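You operate a simulated robot arm through the tools that you are given. There is no shell and no other tool. Be economical: measure what you need, move in short steps, check, and stop when the job is done.

Carry out the task below with a simulated robot arm. There is one attempt and no reset: what you move stays moved.

TASK
Put one of the white pouches from the top of the box table on the small white board.

The check looks at the end state, three seconds after you hand in, the way a careful person would. Anything else that was tipped, shoved, dropped, spilled or broken makes it a failure.

THE ROBOT
A 7-joint arm with a two-finger parallel gripper, fixed in place. Base frame: the origin is at the foot of the arm, x ahead of it, y to its left, z up; the work surface is at about z = 0.86. Units: m, degrees, N and s.
With the tool pointing down near the work surface it reaches from about 0.24 to 0.68 m from the base axis. Its first joint turns from -66.0 to 66.0 degrees. Payload 2.4 kg.
The TCP is the grasp point between the finger pads, 0.03 m short of the fingertips. In the tool frame z runs along the fingers and y along their closing line. The gripper opens to 0.094 m. The fingers are 0.028 m wide and 0.01 m thick; the gripper's body (0.05 by 0.096 m) begins 0.055 m behind the TCP.
Orientation is that of the tool frame in the base frame, as [roll, pitch, yaw] about the fixed x, y, z axes, in that order (R = Rz(yaw) Ry(pitch) Rx(roll)). With the fingers straight down and closing along the base's y, the tool's x points along the base's -x, its y along +y and its z along -z.

THE INTERFACE
- The arm moves only by the tool move_arm. Its argument "rows" is one flat list of numbers, 4 for each row, row after row: the shift along the tool's x, y, z in m, then the turn about the tool's z in degrees. In form: [dx, dy, dz, yaw, dx, dy, dz, yaw, ...]. A call has 1 to 8 rows; each row is the pose to reach, as a shift and turn from the pose commanded when the call began, along the tool's axes at that moment. "grip" is the closure in counts, from 0 (fully open) to 255 (shut), set as the call begins (left out, the last holds). Each row takes 0.2 s and may step no farther than 0.05 m and 8.6 degrees from the row before; otherwise, or with a gripper value out of range, the whole call is refused. Where a pose cannot be reached the arm comes as near as it can. A force on the tool above 40 N (or 10 N above the force at the start of the call, whichever is more), or a blocked arm, ends the call early, and 0.2 s more pass. The fingers move at their own pace (about 0.153 m/s each) and stop on an object; they squeeze with about 31 N. The grip force told is the motor's: it shows also when the fingers shut on nothing. Time passes only in rows, and 0.2 s behind the last, so rows that repeat a pose let the fingers close. The reply holds the time, the measured pose of the TCP, the force on the tool along the base axes, the opening and the grip force, in the units named above and with some noise, and new pictures: "views" is both (left out), scene, wrist or none.
- Cameras (640 x 400 px; columns grow to the right, rows downward): "scene" is fixed at [0.0011, 0.4517, 1.4598]; the picture's right is [-0.97, -0.24, 0.00], its down [-0.10, 0.42, -0.90] and it looks along [0.21, -0.88, -0.43] (base axes); focal length 336 px, centre (320, 200). "wrist" rides on the gripper at [0.076, 0.014, -0.103] in the tool frame; the picture's right is [-0.18, 0.98, 0.00], its down [-0.75, -0.14, -0.64] and it looks along [-0.63, -0.12, 0.77] (tool axes); focal length 243 px, centre (320, 200). There is no depth. A picture from a camera that has moved, and an enlarged one, comes with that camera's place and axes in the base frame and with its lens.
- enlarge(camera, box): a new picture of the part [left, top, right, bottom] of that camera's present view, enlarged. No time passes.
- hand_in(): hands the job in; it is judged then, once.

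Work in short steps. Places have to be worked out from the pictures, the camera data and where the tool is seen: move nearer, look again, correct. Check each grasp and each placing, and mend what went wrong. You have 90 turns and 170 pictures in all, those below and enlarged ones among them. Open the gripper and draw the arm clear of the work before you hand the job in, unless the task says otherwise; then end with one line.

The tools are called after "Emit:" by a JSON object that holds its "method" and its "body". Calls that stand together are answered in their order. move_arm: Moves the arm, as the interface text tells. Its arguments: {"type":"object","properties":{"rows":{"type":"array","items":{"type":"number"}},"grip":{"type":"number"},"views":{"type":"string","enum":["both","scene","wrist","none"]}},"required":["rows"]} The other tools are called the same way: enlarge (camera, box) takes an enlarged picture of a part of a camera's view; hand_in () hands the job in.

At the start:

```text
time_s: 0.0
tool_pos: [0.2617, -0.3287, 1.0713]
tcp_rot: [180.0, 0.2, 179.9]
force: [0.3, -0.4, 0.0]
gripper_width: 0.0941
finger_force: 0.0
```

scene: 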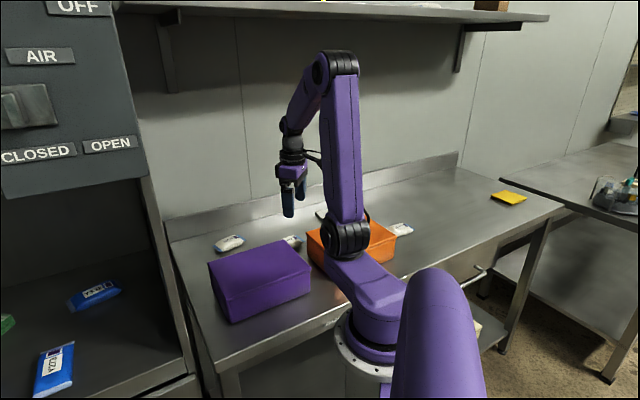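
wrist: 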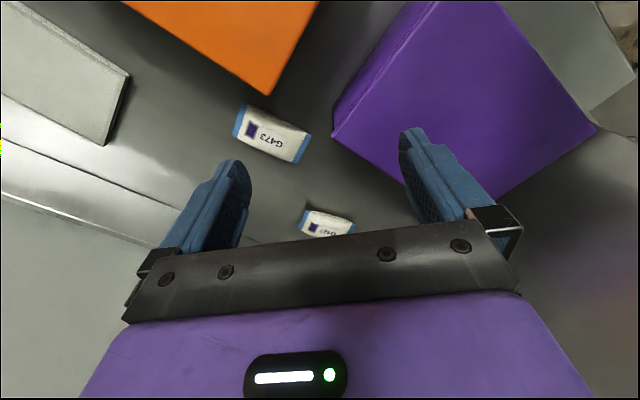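

The wrist view shows two white pouches, an orange box, a purple box and a pale board at left. I'll enlarge to identify them clearly.

Emit:
{"method": "enlarge", "body": {"camera": "scene", "box": [160, 140, 480, 340]}}

Emit:
{"method": "enlarge", "body": {"camera": "wrist", "box": [0, 0, 400, 250]}}

```text
2.00 times, centred on (320, 240) of scene
camera zoom: at [0.0011, 0.4517, 1.4598], right [-0.97, -0.24, 0.0], down [-0.1, 0.42, -0.9], along [0.21, -0.88, -0.43], focal length 671 px, centre (320, 120)
```

zoom: 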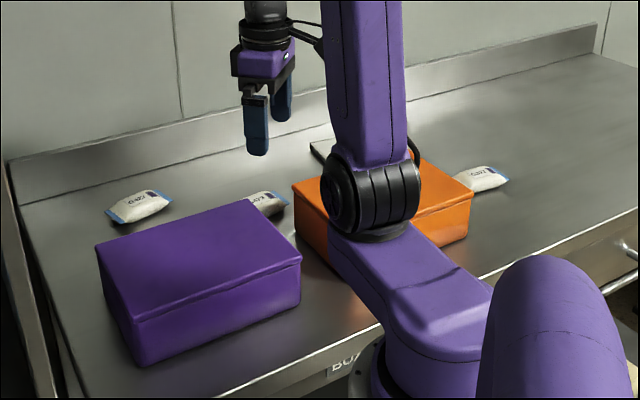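

```text
1.60 times, centred on (200, 125) of wrist
camera zoom: at [0.1848, -0.3149, 1.172], right [0.18, 0.98, 0.0], down [0.75, -0.14, 0.64], along [0.63, -0.12, -0.77], focal length 388 px, centre (512, 320)
```

zoom: 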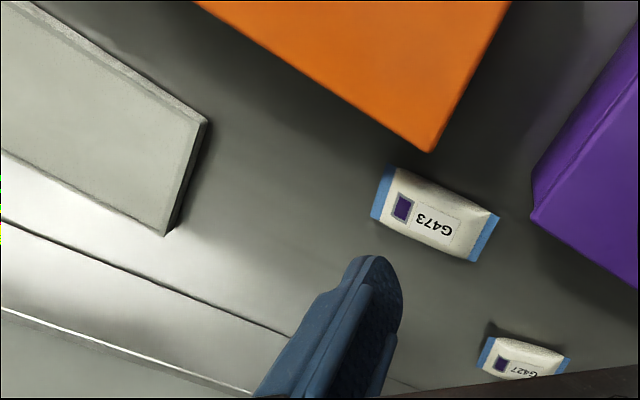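

G473 pouch computes to about (0.307, -0.401), G427 about (0.478, -0.36). The slab's near corner is around (0.21, -0.54). I'll rise and move toward the slab to see it whole and test the reach.

Emit:
{"method": "move_arm", "body": {"rows": [0.0, -0.02, -0.04, 0, 0.015, -0.06, -0.06, 0, 0.03, -0.1, -0.06, 0, 0.04, -0.14, -0.06, 0], "grip": 0}}

```text
time_s: 1.0
tool_pos: [0.2214, -0.4704, 1.1288]
tcp_rot: [179.9, 0.0, -179.9]
force: [0.2, -0.2, 1.4]
gripper_width: 0.0939
finger_force: 0.0
camera wrist: at [0.1451, -0.4558, 1.2311], right [0.18, 0.98, 0.0], down [0.75, -0.14, 0.64], along [0.63, -0.12, -0.77], focal length 243 px, centre (320, 200)
```

scene: 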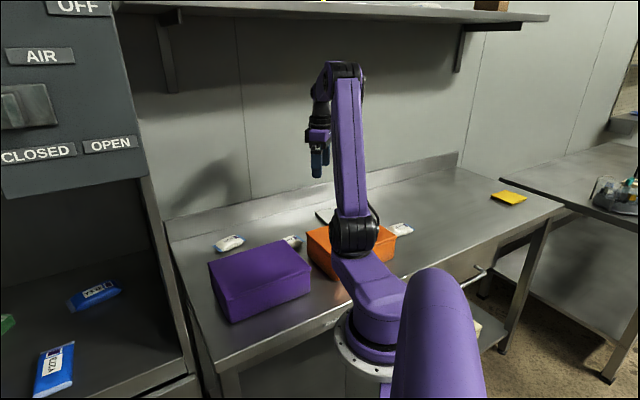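
wrist: 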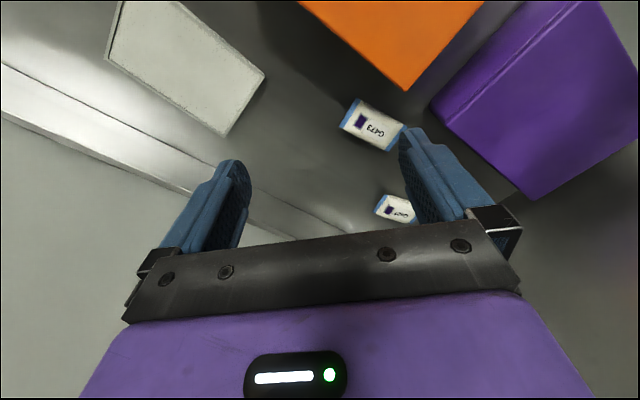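

The board is now mostly in view; enlarge to get its corners.

Emit:
{"method": "enlarge", "body": {"camera": "wrist", "box": [80, 0, 320, 150]}}

```text
2.67 times, centred on (200, 75) of wrist
camera zoom: at [0.1451, -0.4558, 1.2311], right [0.18, 0.98, 0.0], down [0.75, -0.14, 0.64], along [0.63, -0.12, -0.77], focal length 647 px, centre (640, 533)
```

zoom: 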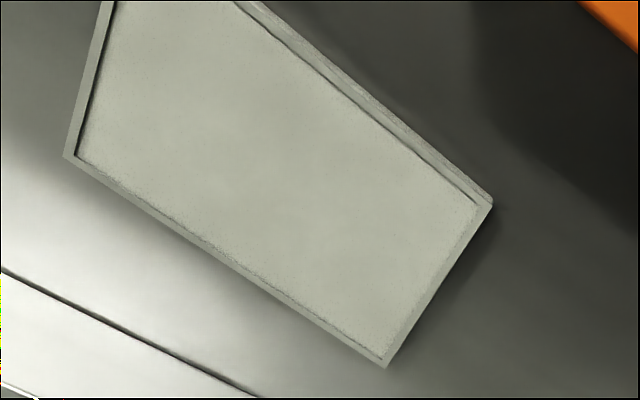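

Board corners near A(.214,-.546), B(.284,-.634), D(.156,-.740): about 0.17 × 0.11 m, thin. Its azimuth is beyond the first joint's limit, so I test reach high above its near half at (.207,-.625).

Emit:
{"method": "move_arm", "body": {"rows": [0.004, -0.04, 0.0, 0, 0.008, -0.08, 0.02, 0, 0.012, -0.12, 0.04, 0, 0.014, -0.155, 0.05, 0, 0.014, -0.155, 0.05, 0]}}

```text
time_s: 2.2
tool_pos: [0.208, -0.6231, 1.0814]
tcp_rot: [180.0, 0.1, -179.9]
force: [0.1, -0.3, 0.4]
gripper_width: 0.0939
finger_force: 0.1
camera wrist: at [0.1321, -0.6101, 1.1828], right [0.18, 0.98, 0.0], down [0.75, -0.14, 0.64], along [0.63, -0.12, -0.77], focal length 243 px, centre (320, 200)
```

scene: 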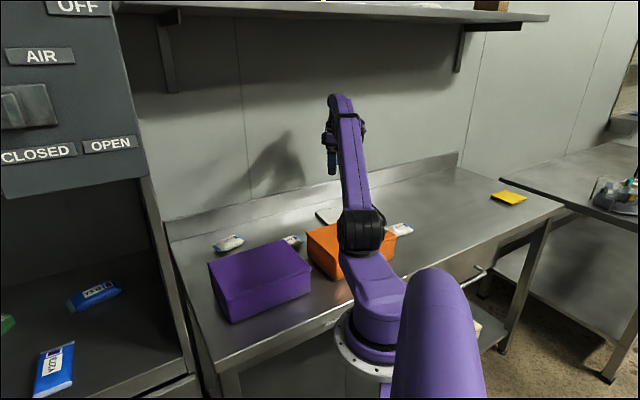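
wrist: 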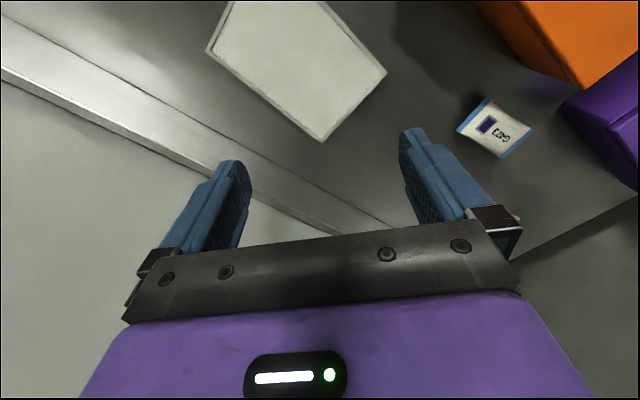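

The arm reaches there, and corners re-measure the same; placing target about (.205,-.625). Now I go high over to the farther pouch G427, turning to line up with it, to compare clearances.

Emit:
{"method": "move_arm", "body": {"rows": [-0.02, 0.03, -0.02, -6.8, -0.05, 0.06, -0.03, -13.6, -0.08, 0.09, -0.04, -20.4, -0.11, 0.12, -0.05, -27.2, -0.14, 0.15, -0.05, -34, -0.17, 0.18, -0.05, -40.8, -0.2, 0.21, -0.05, -47.6, -0.23, 0.24, -0.05, -54.4]}}

```text
time_s: 4.0
tool_pos: [0.4379, -0.3839, 1.129]
tcp_rot: [180.0, 0.0, -125.6]
force: [0.5, -0.7, 0.3]
gripper_width: 0.0939
finger_force: 0.0
camera wrist: at [0.3809, -0.4369, 1.2314], right [-0.69, 0.72, 0.0], down [0.55, 0.53, 0.64], along [0.46, 0.45, -0.77], focal length 243 px, centre (320, 200)
```

scene: 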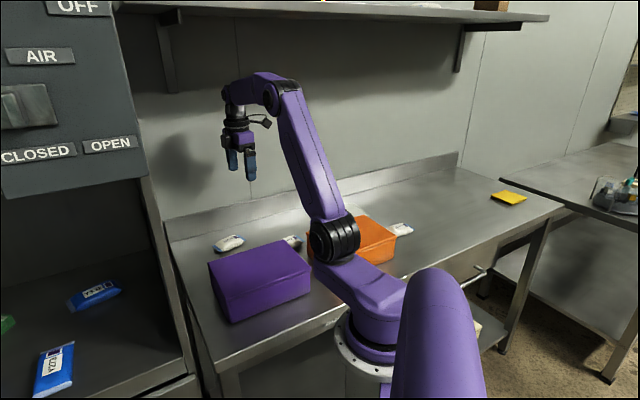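
wrist: 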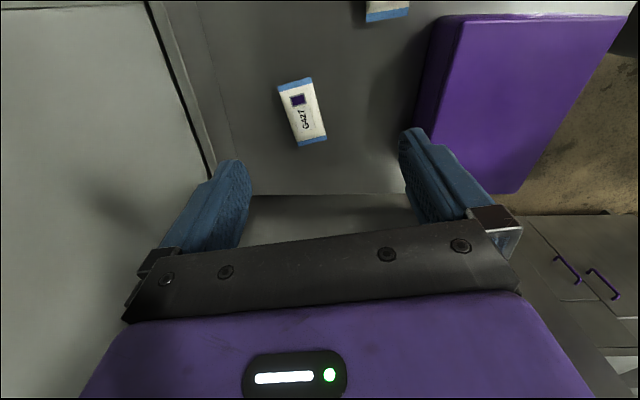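

G427 has ample clearance all round. I compute its centre at about (.489,-.362), long axis at 58.6°, about 0.09 × 0.042 m. I move above it and descend to z≈1.0 with a small turn to check.

Emit:
{"method": "move_arm", "body": {"rows": [-0.024, -0.015, 0.03, -2, -0.048, -0.0295, 0.06, -4.2, -0.048, -0.0295, 0.095, -4.2, -0.048, -0.0295, 0.125, -4.2, -0.048, -0.0295, 0.125, -4.2]}}

```text
time_s: 5.2
tool_pos: [0.4906, -0.3614, 1.0043]
tcp_rot: [179.9, 0.0, -121.4]
force: [-0.4, 0.4, 0.0]
gripper_width: 0.0938
finger_force: 0.0
camera wrist: at [0.438, -0.4189, 1.1069], right [-0.74, 0.67, 0.0], down [0.51, 0.57, 0.64], along [0.43, 0.48, -0.77], focal length 243 px, centre (320, 200)
```

scene: 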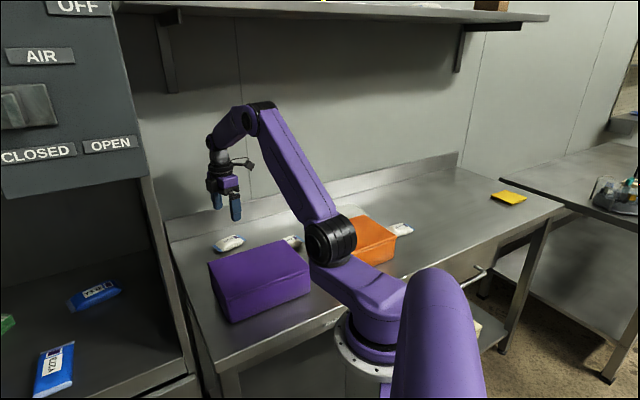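
wrist: 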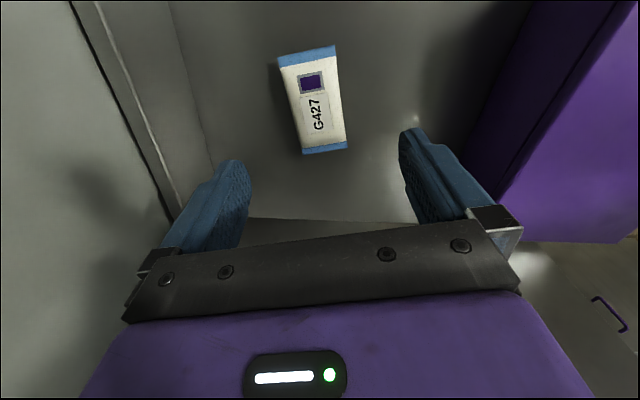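

Re-measured centre (.494,-.3605), axis 58° — aligned. I shift slightly and descend so the fingertips stop about 6 mm above the table.

Emit:
{"method": "move_arm", "body": {"rows": [-0.003, -0.0025, 0.04, 0, -0.003, -0.0025, 0.075, 0, -0.003, -0.0025, 0.095, 0, -0.003, -0.0025, 0.107, 0, -0.003, -0.0025, 0.107, 0]}}

```text
time_s: 6.4
tool_pos: [0.4931, -0.3607, 0.8981]
tcp_rot: [180.0, 0.0, -121.4]
force: [-0.6, -0.2, 0.5]
gripper_width: 0.094
finger_force: 0.2
camera wrist: at [0.4411, -0.4179, 1.0004], right [-0.74, 0.67, 0.0], down [0.51, 0.57, 0.64], along [0.43, 0.48, -0.77], focal length 243 px, centre (320, 200)
```

scene: 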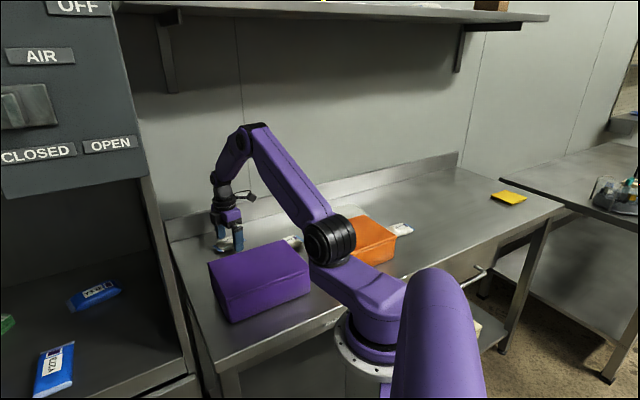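
wrist: 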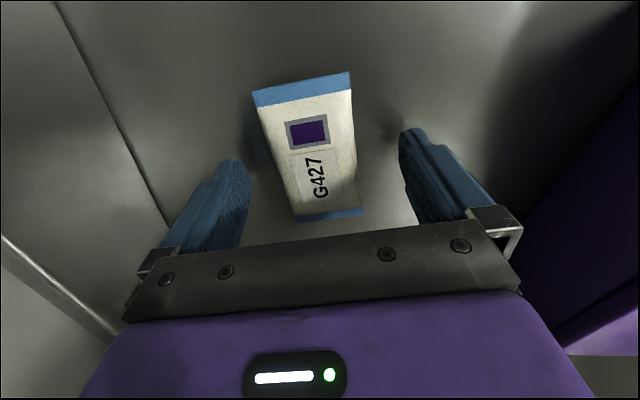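

Fingers straddle the pouch with no contact. I lower 3 mm and close.

Emit:
{"method": "move_arm", "body": {"rows": [0, 0, 0.003, 0, 0, 0, 0.003, 0, 0, 0, 0.003, 0, 0, 0, 0.003, 0], "grip": 255, "views": "wrist"}}

```text
time_s: 7.4
tool_pos: [0.4933, -0.3596, 0.8973]
tcp_rot: [-179.9, -0.1, -121.2]
force: [-4.6, 3.9, 20.3]
gripper_width: 0.0491
finger_force: 30.7
camera wrist: at [0.4412, -0.4181, 0.9988], right [-0.74, 0.67, 0.0], down [0.51, 0.57, 0.64], along [0.43, 0.48, -0.77], focal length 243 px, centre (320, 200)
```

wrist: 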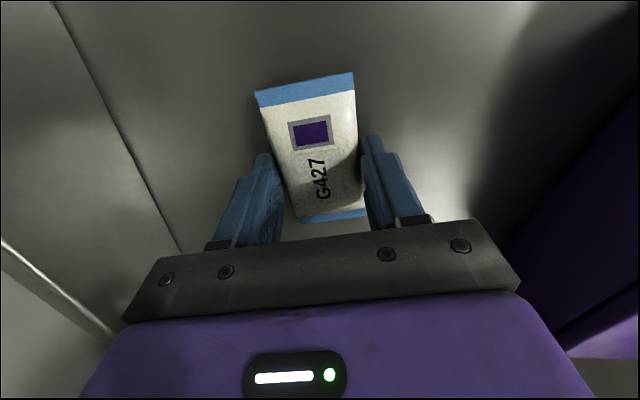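

Gripped at 49 mm with the tips touching the table (so table ≈ .867 at the tips). Lift straight up and check.

Emit:
{"method": "move_arm", "body": {"rows": [0, 0, -0.015, 0, 0, 0, -0.05, 0, 0, 0, -0.1, 0, 0, 0, -0.15, 0, 0, 0, -0.19, 0, 0, 0, -0.19, 0]}}

```text
time_s: 8.8
tool_pos: [0.4924, -0.3582, 1.0857]
tcp_rot: [180.0, -0.1, -121.4]
force: [0.6, -0.1, -0.7]
gripper_width: 0.049
finger_force: 30.5
camera wrist: at [0.4401, -0.4149, 1.1889], right [-0.74, 0.67, 0.0], down [0.51, 0.57, 0.64], along [0.43, 0.48, -0.77], focal length 243 px, centre (320, 200)
```

scene: 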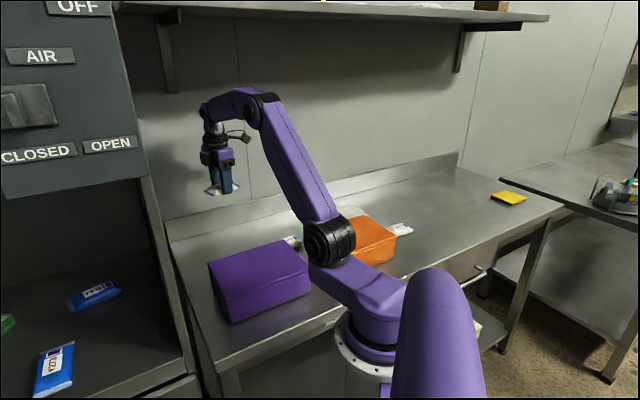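
wrist: 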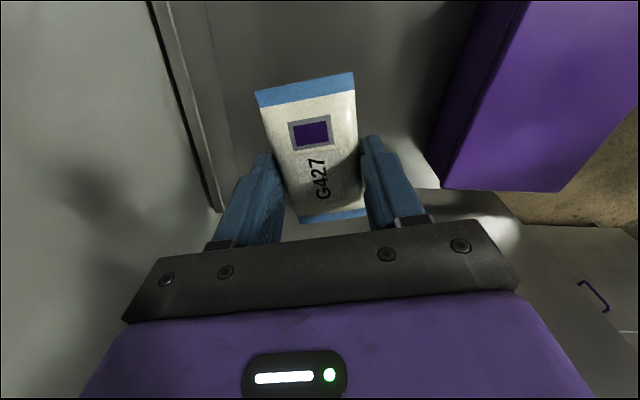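

Pouch is held firmly. I carry it high toward the board while turning so its long axis lines up with the board's (yaw → -141°).

Emit:
{"method": "move_arm", "body": {"rows": [0.0425, 0.0119, 0, 2.5, 0.085, 0.0238, 0, 5, 0.1275, 0.0357, 0, 7.5, 0.17, 0.0476, 0, 10, 0.2125, 0.0595, 0, 12.5, 0.255, 0.0714, 0, 15, 0.2975, 0.0833, 0, 17.5, 0.34, 0.095, 0, 19.6]}}

```text
time_s: 10.6
tool_pos: [0.2358, -0.6016, 1.0824]
tcp_rot: [-179.9, 0.0, -140.8]
force: [0.5, -0.1, -1.6]
gripper_width: 0.0493
finger_force: 31.3
camera wrist: at [0.1671, -0.6393, 1.1845], right [-0.48, 0.88, 0.0], down [0.67, 0.37, 0.64], along [0.56, 0.31, -0.77], focal length 243 px, centre (320, 200)
```

scene: 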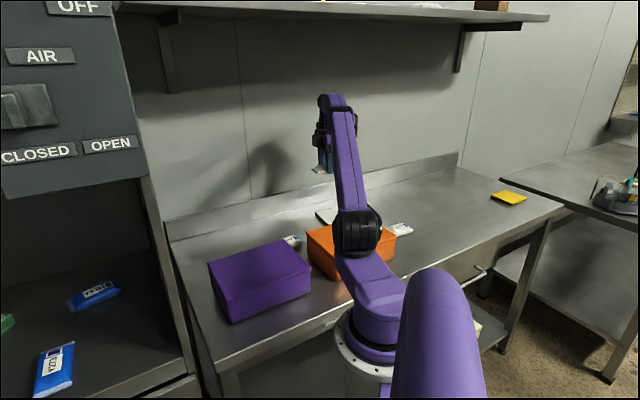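
wrist: 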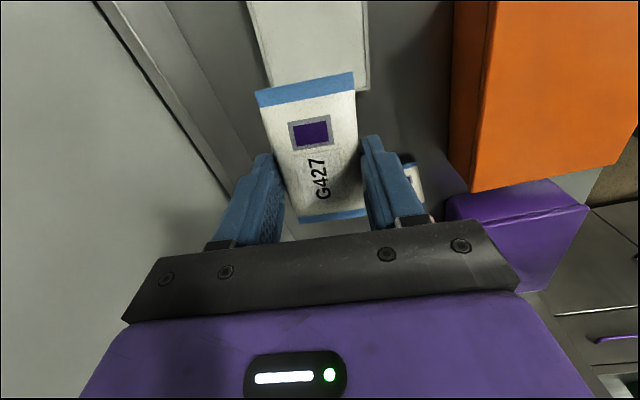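

Aligned with the board (its near end appears behind the pouch). Shift to about (.198,-.630) and descend to z≈.96.

Emit:
{"method": "move_arm", "body": {"rows": [0.025, 0.001, 0.0, 0, 0.047, 0.002, 0.02, 0, 0.047, 0.002, 0.06, 0, 0.047, 0.002, 0.1, 0, 0.047, 0.002, 0.12, 0, 0.047, 0.002, 0.12, 0]}}

```text
time_s: 12.0
tool_pos: [0.1975, -0.6286, 0.9647]
tcp_rot: [180.0, 0.0, -140.9]
force: [0.1, -0.7, -0.4]
gripper_width: 0.0486
finger_force: 30.8
camera wrist: at [0.129, -0.6663, 1.0661], right [-0.48, 0.88, 0.0], down [0.67, 0.37, 0.64], along [0.56, 0.31, -0.77], focal length 243 px, centre (320, 200)
```

scene: 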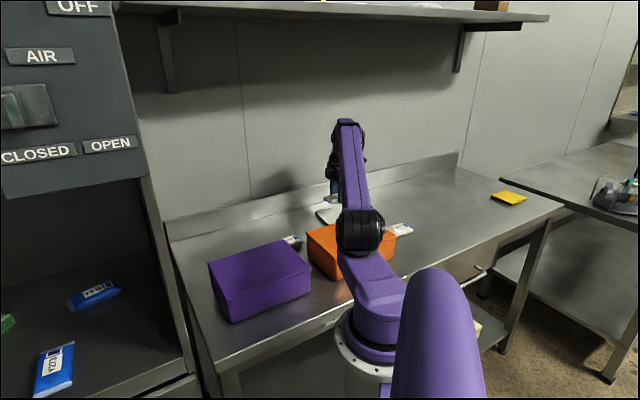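
wrist: 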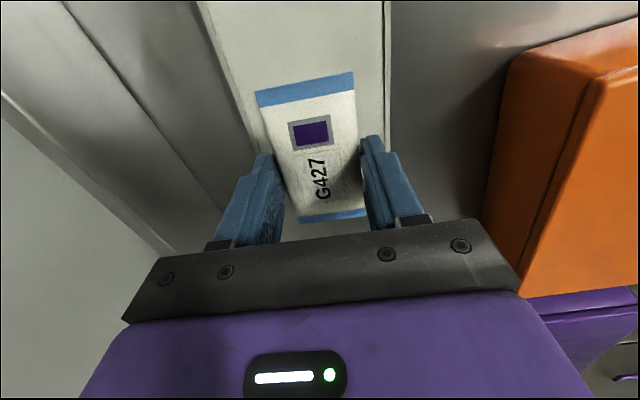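

Pouch sits over the board laterally. I nudge 1.2 cm further inward and lower to z≈.925 to check before contact.

Emit:
{"method": "move_arm", "body": {"rows": [0.006, 0, 0.0, 0, 0.012, 0, 0.01, 0, 0.012, 0, 0.03, 0, 0.012, 0, 0.04, 0, 0.012, 0, 0.04, 0]}}

Emit:
{"method": "enlarge", "body": {"camera": "wrist", "box": [160, 0, 480, 240]}}

```text
time_s: 13.2
tool_pos: [0.1877, -0.6362, 0.9258]
tcp_rot: [179.9, 0.0, -141.0]
force: [-0.3, -0.5, -0.2]
gripper_width: 0.0489
finger_force: 31.3
camera wrist: at [0.1199, -0.6737, 1.027], right [-0.48, 0.88, 0.0], down [0.67, 0.37, 0.64], along [0.56, 0.31, -0.77], focal length 243 px, centre (320, 200)
```

scene: 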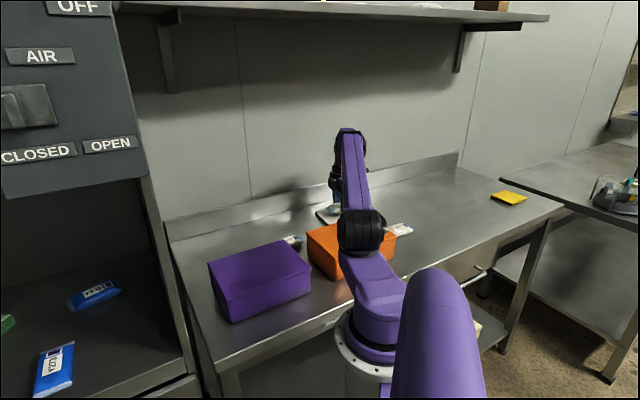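
wrist: 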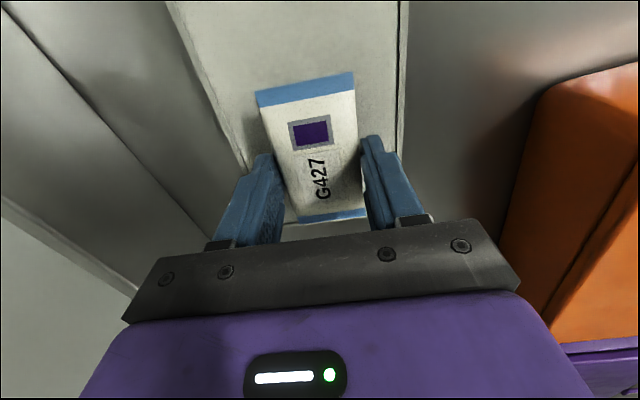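

```text
1.67 times, centred on (320, 120) of wrist
camera zoom: at [0.1199, -0.6737, 1.027], right [-0.48, 0.88, 0.0], down [0.67, 0.37, 0.64], along [0.56, 0.31, -0.77], focal length 404 px, centre (320, 333)
```

zoom: 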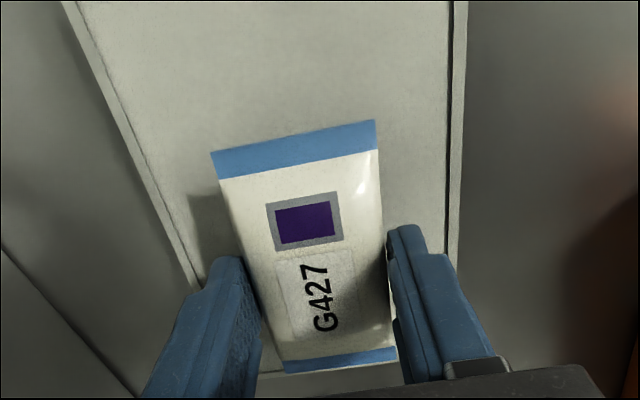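

The pouch is inside the board's outline on all sides. Lower gently, reading force.

Emit:
{"method": "move_arm", "body": {"rows": [0, 0, 0.006, 0, 0, 0, 0.012, 0, 0, 0, 0.012, 0], "views": "none"}}

```text
time_s: 14.0
tool_pos: [0.1902, -0.6359, 0.9119]
tcp_rot: [-180.0, 0.0, -141.0]
force: [0.6, -0.4, -0.6]
gripper_width: 0.0489
finger_force: 31.3
```

No contact yet; continue in small steps.

Emit:
{"method": "move_arm", "body": {"rows": [0, 0, 0.002, 0, 0, 0, 0.004, 0, 0, 0, 0.004, 0], "views": "none"}}

```text
time_s: 14.8
tool_pos: [0.1895, -0.6365, 0.9083]
tcp_rot: [-180.0, -0.1, -140.9]
force: [-1.1, 0.1, 2.4]
gripper_width: 0.0489
finger_force: 31.1
```

Perhaps first touch; 1.5 mm more.

Emit:
{"method": "move_arm", "body": {"rows": [0, 0, 0.0015, 0, 0, 0, 0.0015, 0], "views": "wrist"}}

```text
time_s: 15.4
tool_pos: [0.1898, -0.6374, 0.9097]
tcp_rot: [-179.7, -0.2, -140.9]
force: [0.9, -0.2, 17.4]
gripper_width: 0.049
finger_force: 31.2
camera wrist: at [0.1204, -0.6743, 1.0109], right [-0.48, 0.88, 0.0], down [0.67, 0.37, 0.64], along [0.57, 0.3, -0.77], focal length 243 px, centre (320, 200)
```

wrist: 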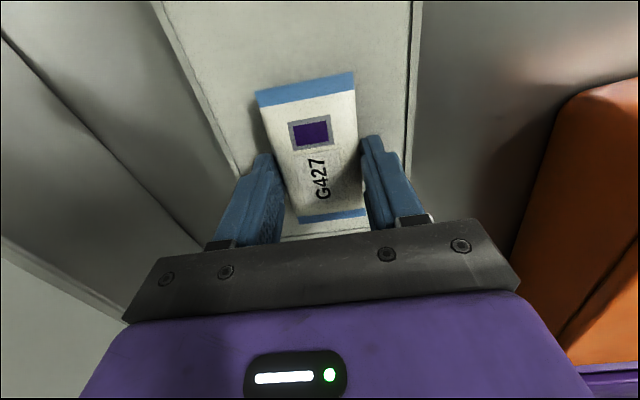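

Contact on the board (17 N). I ease back 1 mm and open partially so the fingers stay inside the rim.

Emit:
{"method": "move_arm", "body": {"rows": [0, 0, -0.001, 0, 0, 0, -0.001, 0, 0, 0, -0.001, 0], "grip": 85}}

```text
time_s: 16.2
tool_pos: [0.1876, -0.6366, 0.9078]
tcp_rot: [-180.0, 0.0, -141.0]
force: [0.3, 0.7, -0.4]
gripper_width: 0.0628
finger_force: 0.0
camera wrist: at [0.1196, -0.6739, 1.0095], right [-0.48, 0.88, 0.0], down [0.67, 0.36, 0.64], along [0.56, 0.31, -0.77], focal length 243 px, centre (320, 200)
```

scene: 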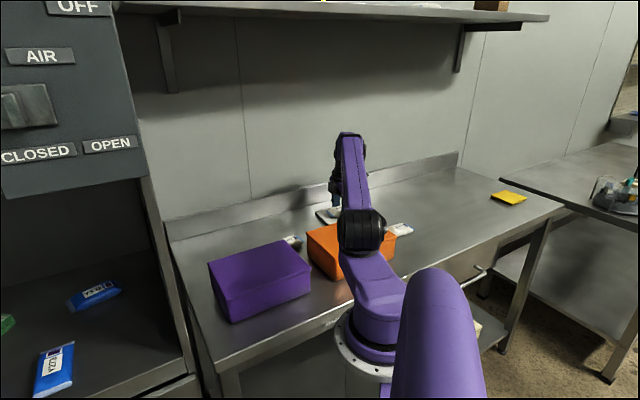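
wrist: 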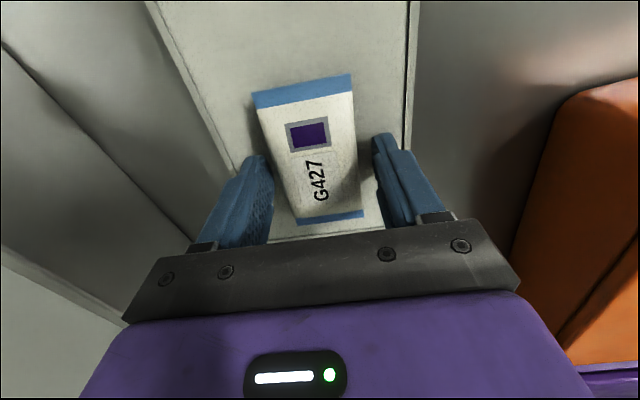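

Released; the pouch rests on the board. Rise straight up to see.

Emit:
{"method": "move_arm", "body": {"rows": [0, 0, -0.02, 0, 0, 0, -0.05, 0, 0, 0, -0.09, 0, 0, 0, -0.13, 0, 0, 0, -0.17, 0, 0, 0, -0.17, 0]}}

```text
time_s: 17.6
tool_pos: [0.1868, -0.6364, 1.0796]
tcp_rot: [180.0, 0.1, -141.0]
force: [-0.5, -0.2, 0.3]
gripper_width: 0.0625
finger_force: 0.1
camera wrist: at [0.1189, -0.6742, 1.1817], right [-0.48, 0.88, 0.0], down [0.67, 0.37, 0.64], along [0.56, 0.31, -0.77], focal length 243 px, centre (320, 200)
```

scene: 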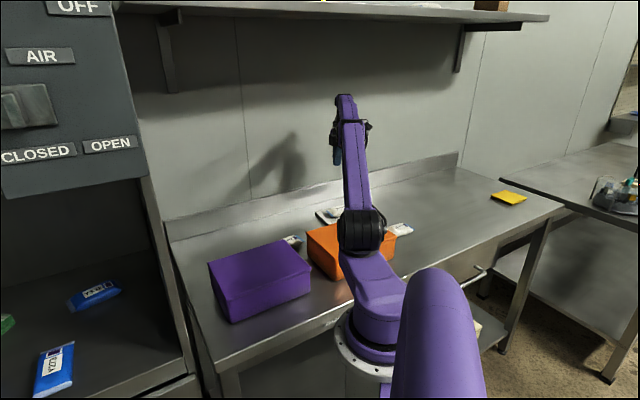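
wrist: 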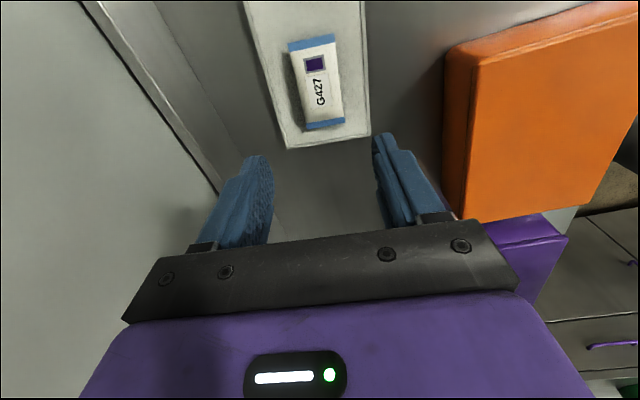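

The pouch lies squarely on the board, everything else undisturbed. I draw the arm clear and open fully.

Emit:
{"method": "move_arm", "body": {"rows": [-0.03, 0, -0.03, 0, -0.07, 0, -0.04, 0, -0.11, 0.02, -0.04, 0, -0.14, 0.04, -0.04, 0, -0.14, 0.04, -0.04, 0], "grip": 0}}

```text
time_s: 18.8
tool_pos: [0.27, -0.5173, 1.1188]
tcp_rot: [180.0, 0.0, -141.0]
force: [-0.2, 1.3, -0.9]
gripper_width: 0.0943
finger_force: 0.0
camera wrist: at [0.2021, -0.5547, 1.2216], right [-0.48, 0.88, 0.0], down [0.67, 0.36, 0.64], along [0.56, 0.31, -0.77], focal length 243 px, centre (320, 200)
```

scene: 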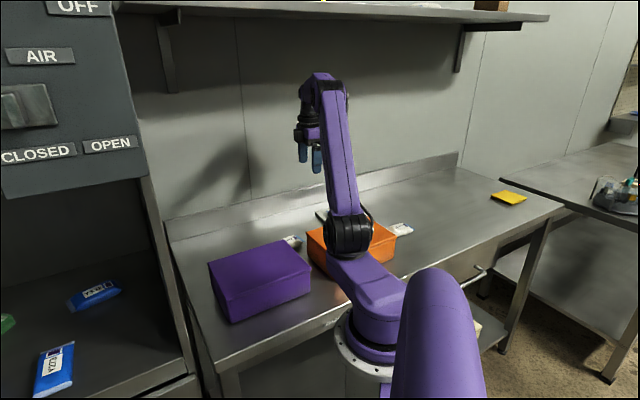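
wrist: 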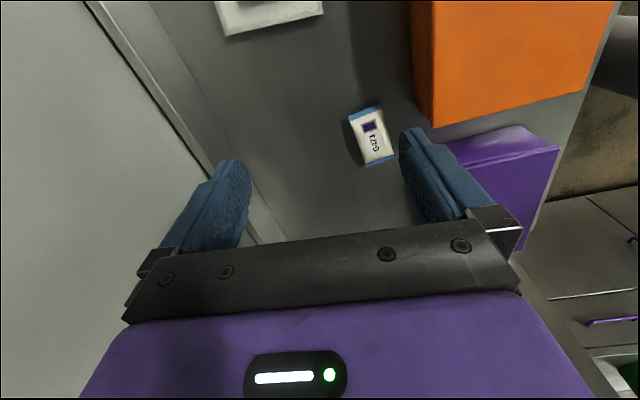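

The arm is clear, the gripper is open and the other items are where they were. Handing in.

Emit:
{"method": "hand_in", "body": {}}

```text
The job is handed in.
```

I put white pouch G427 on the small white board, left everything else where it was, and handed the job in.
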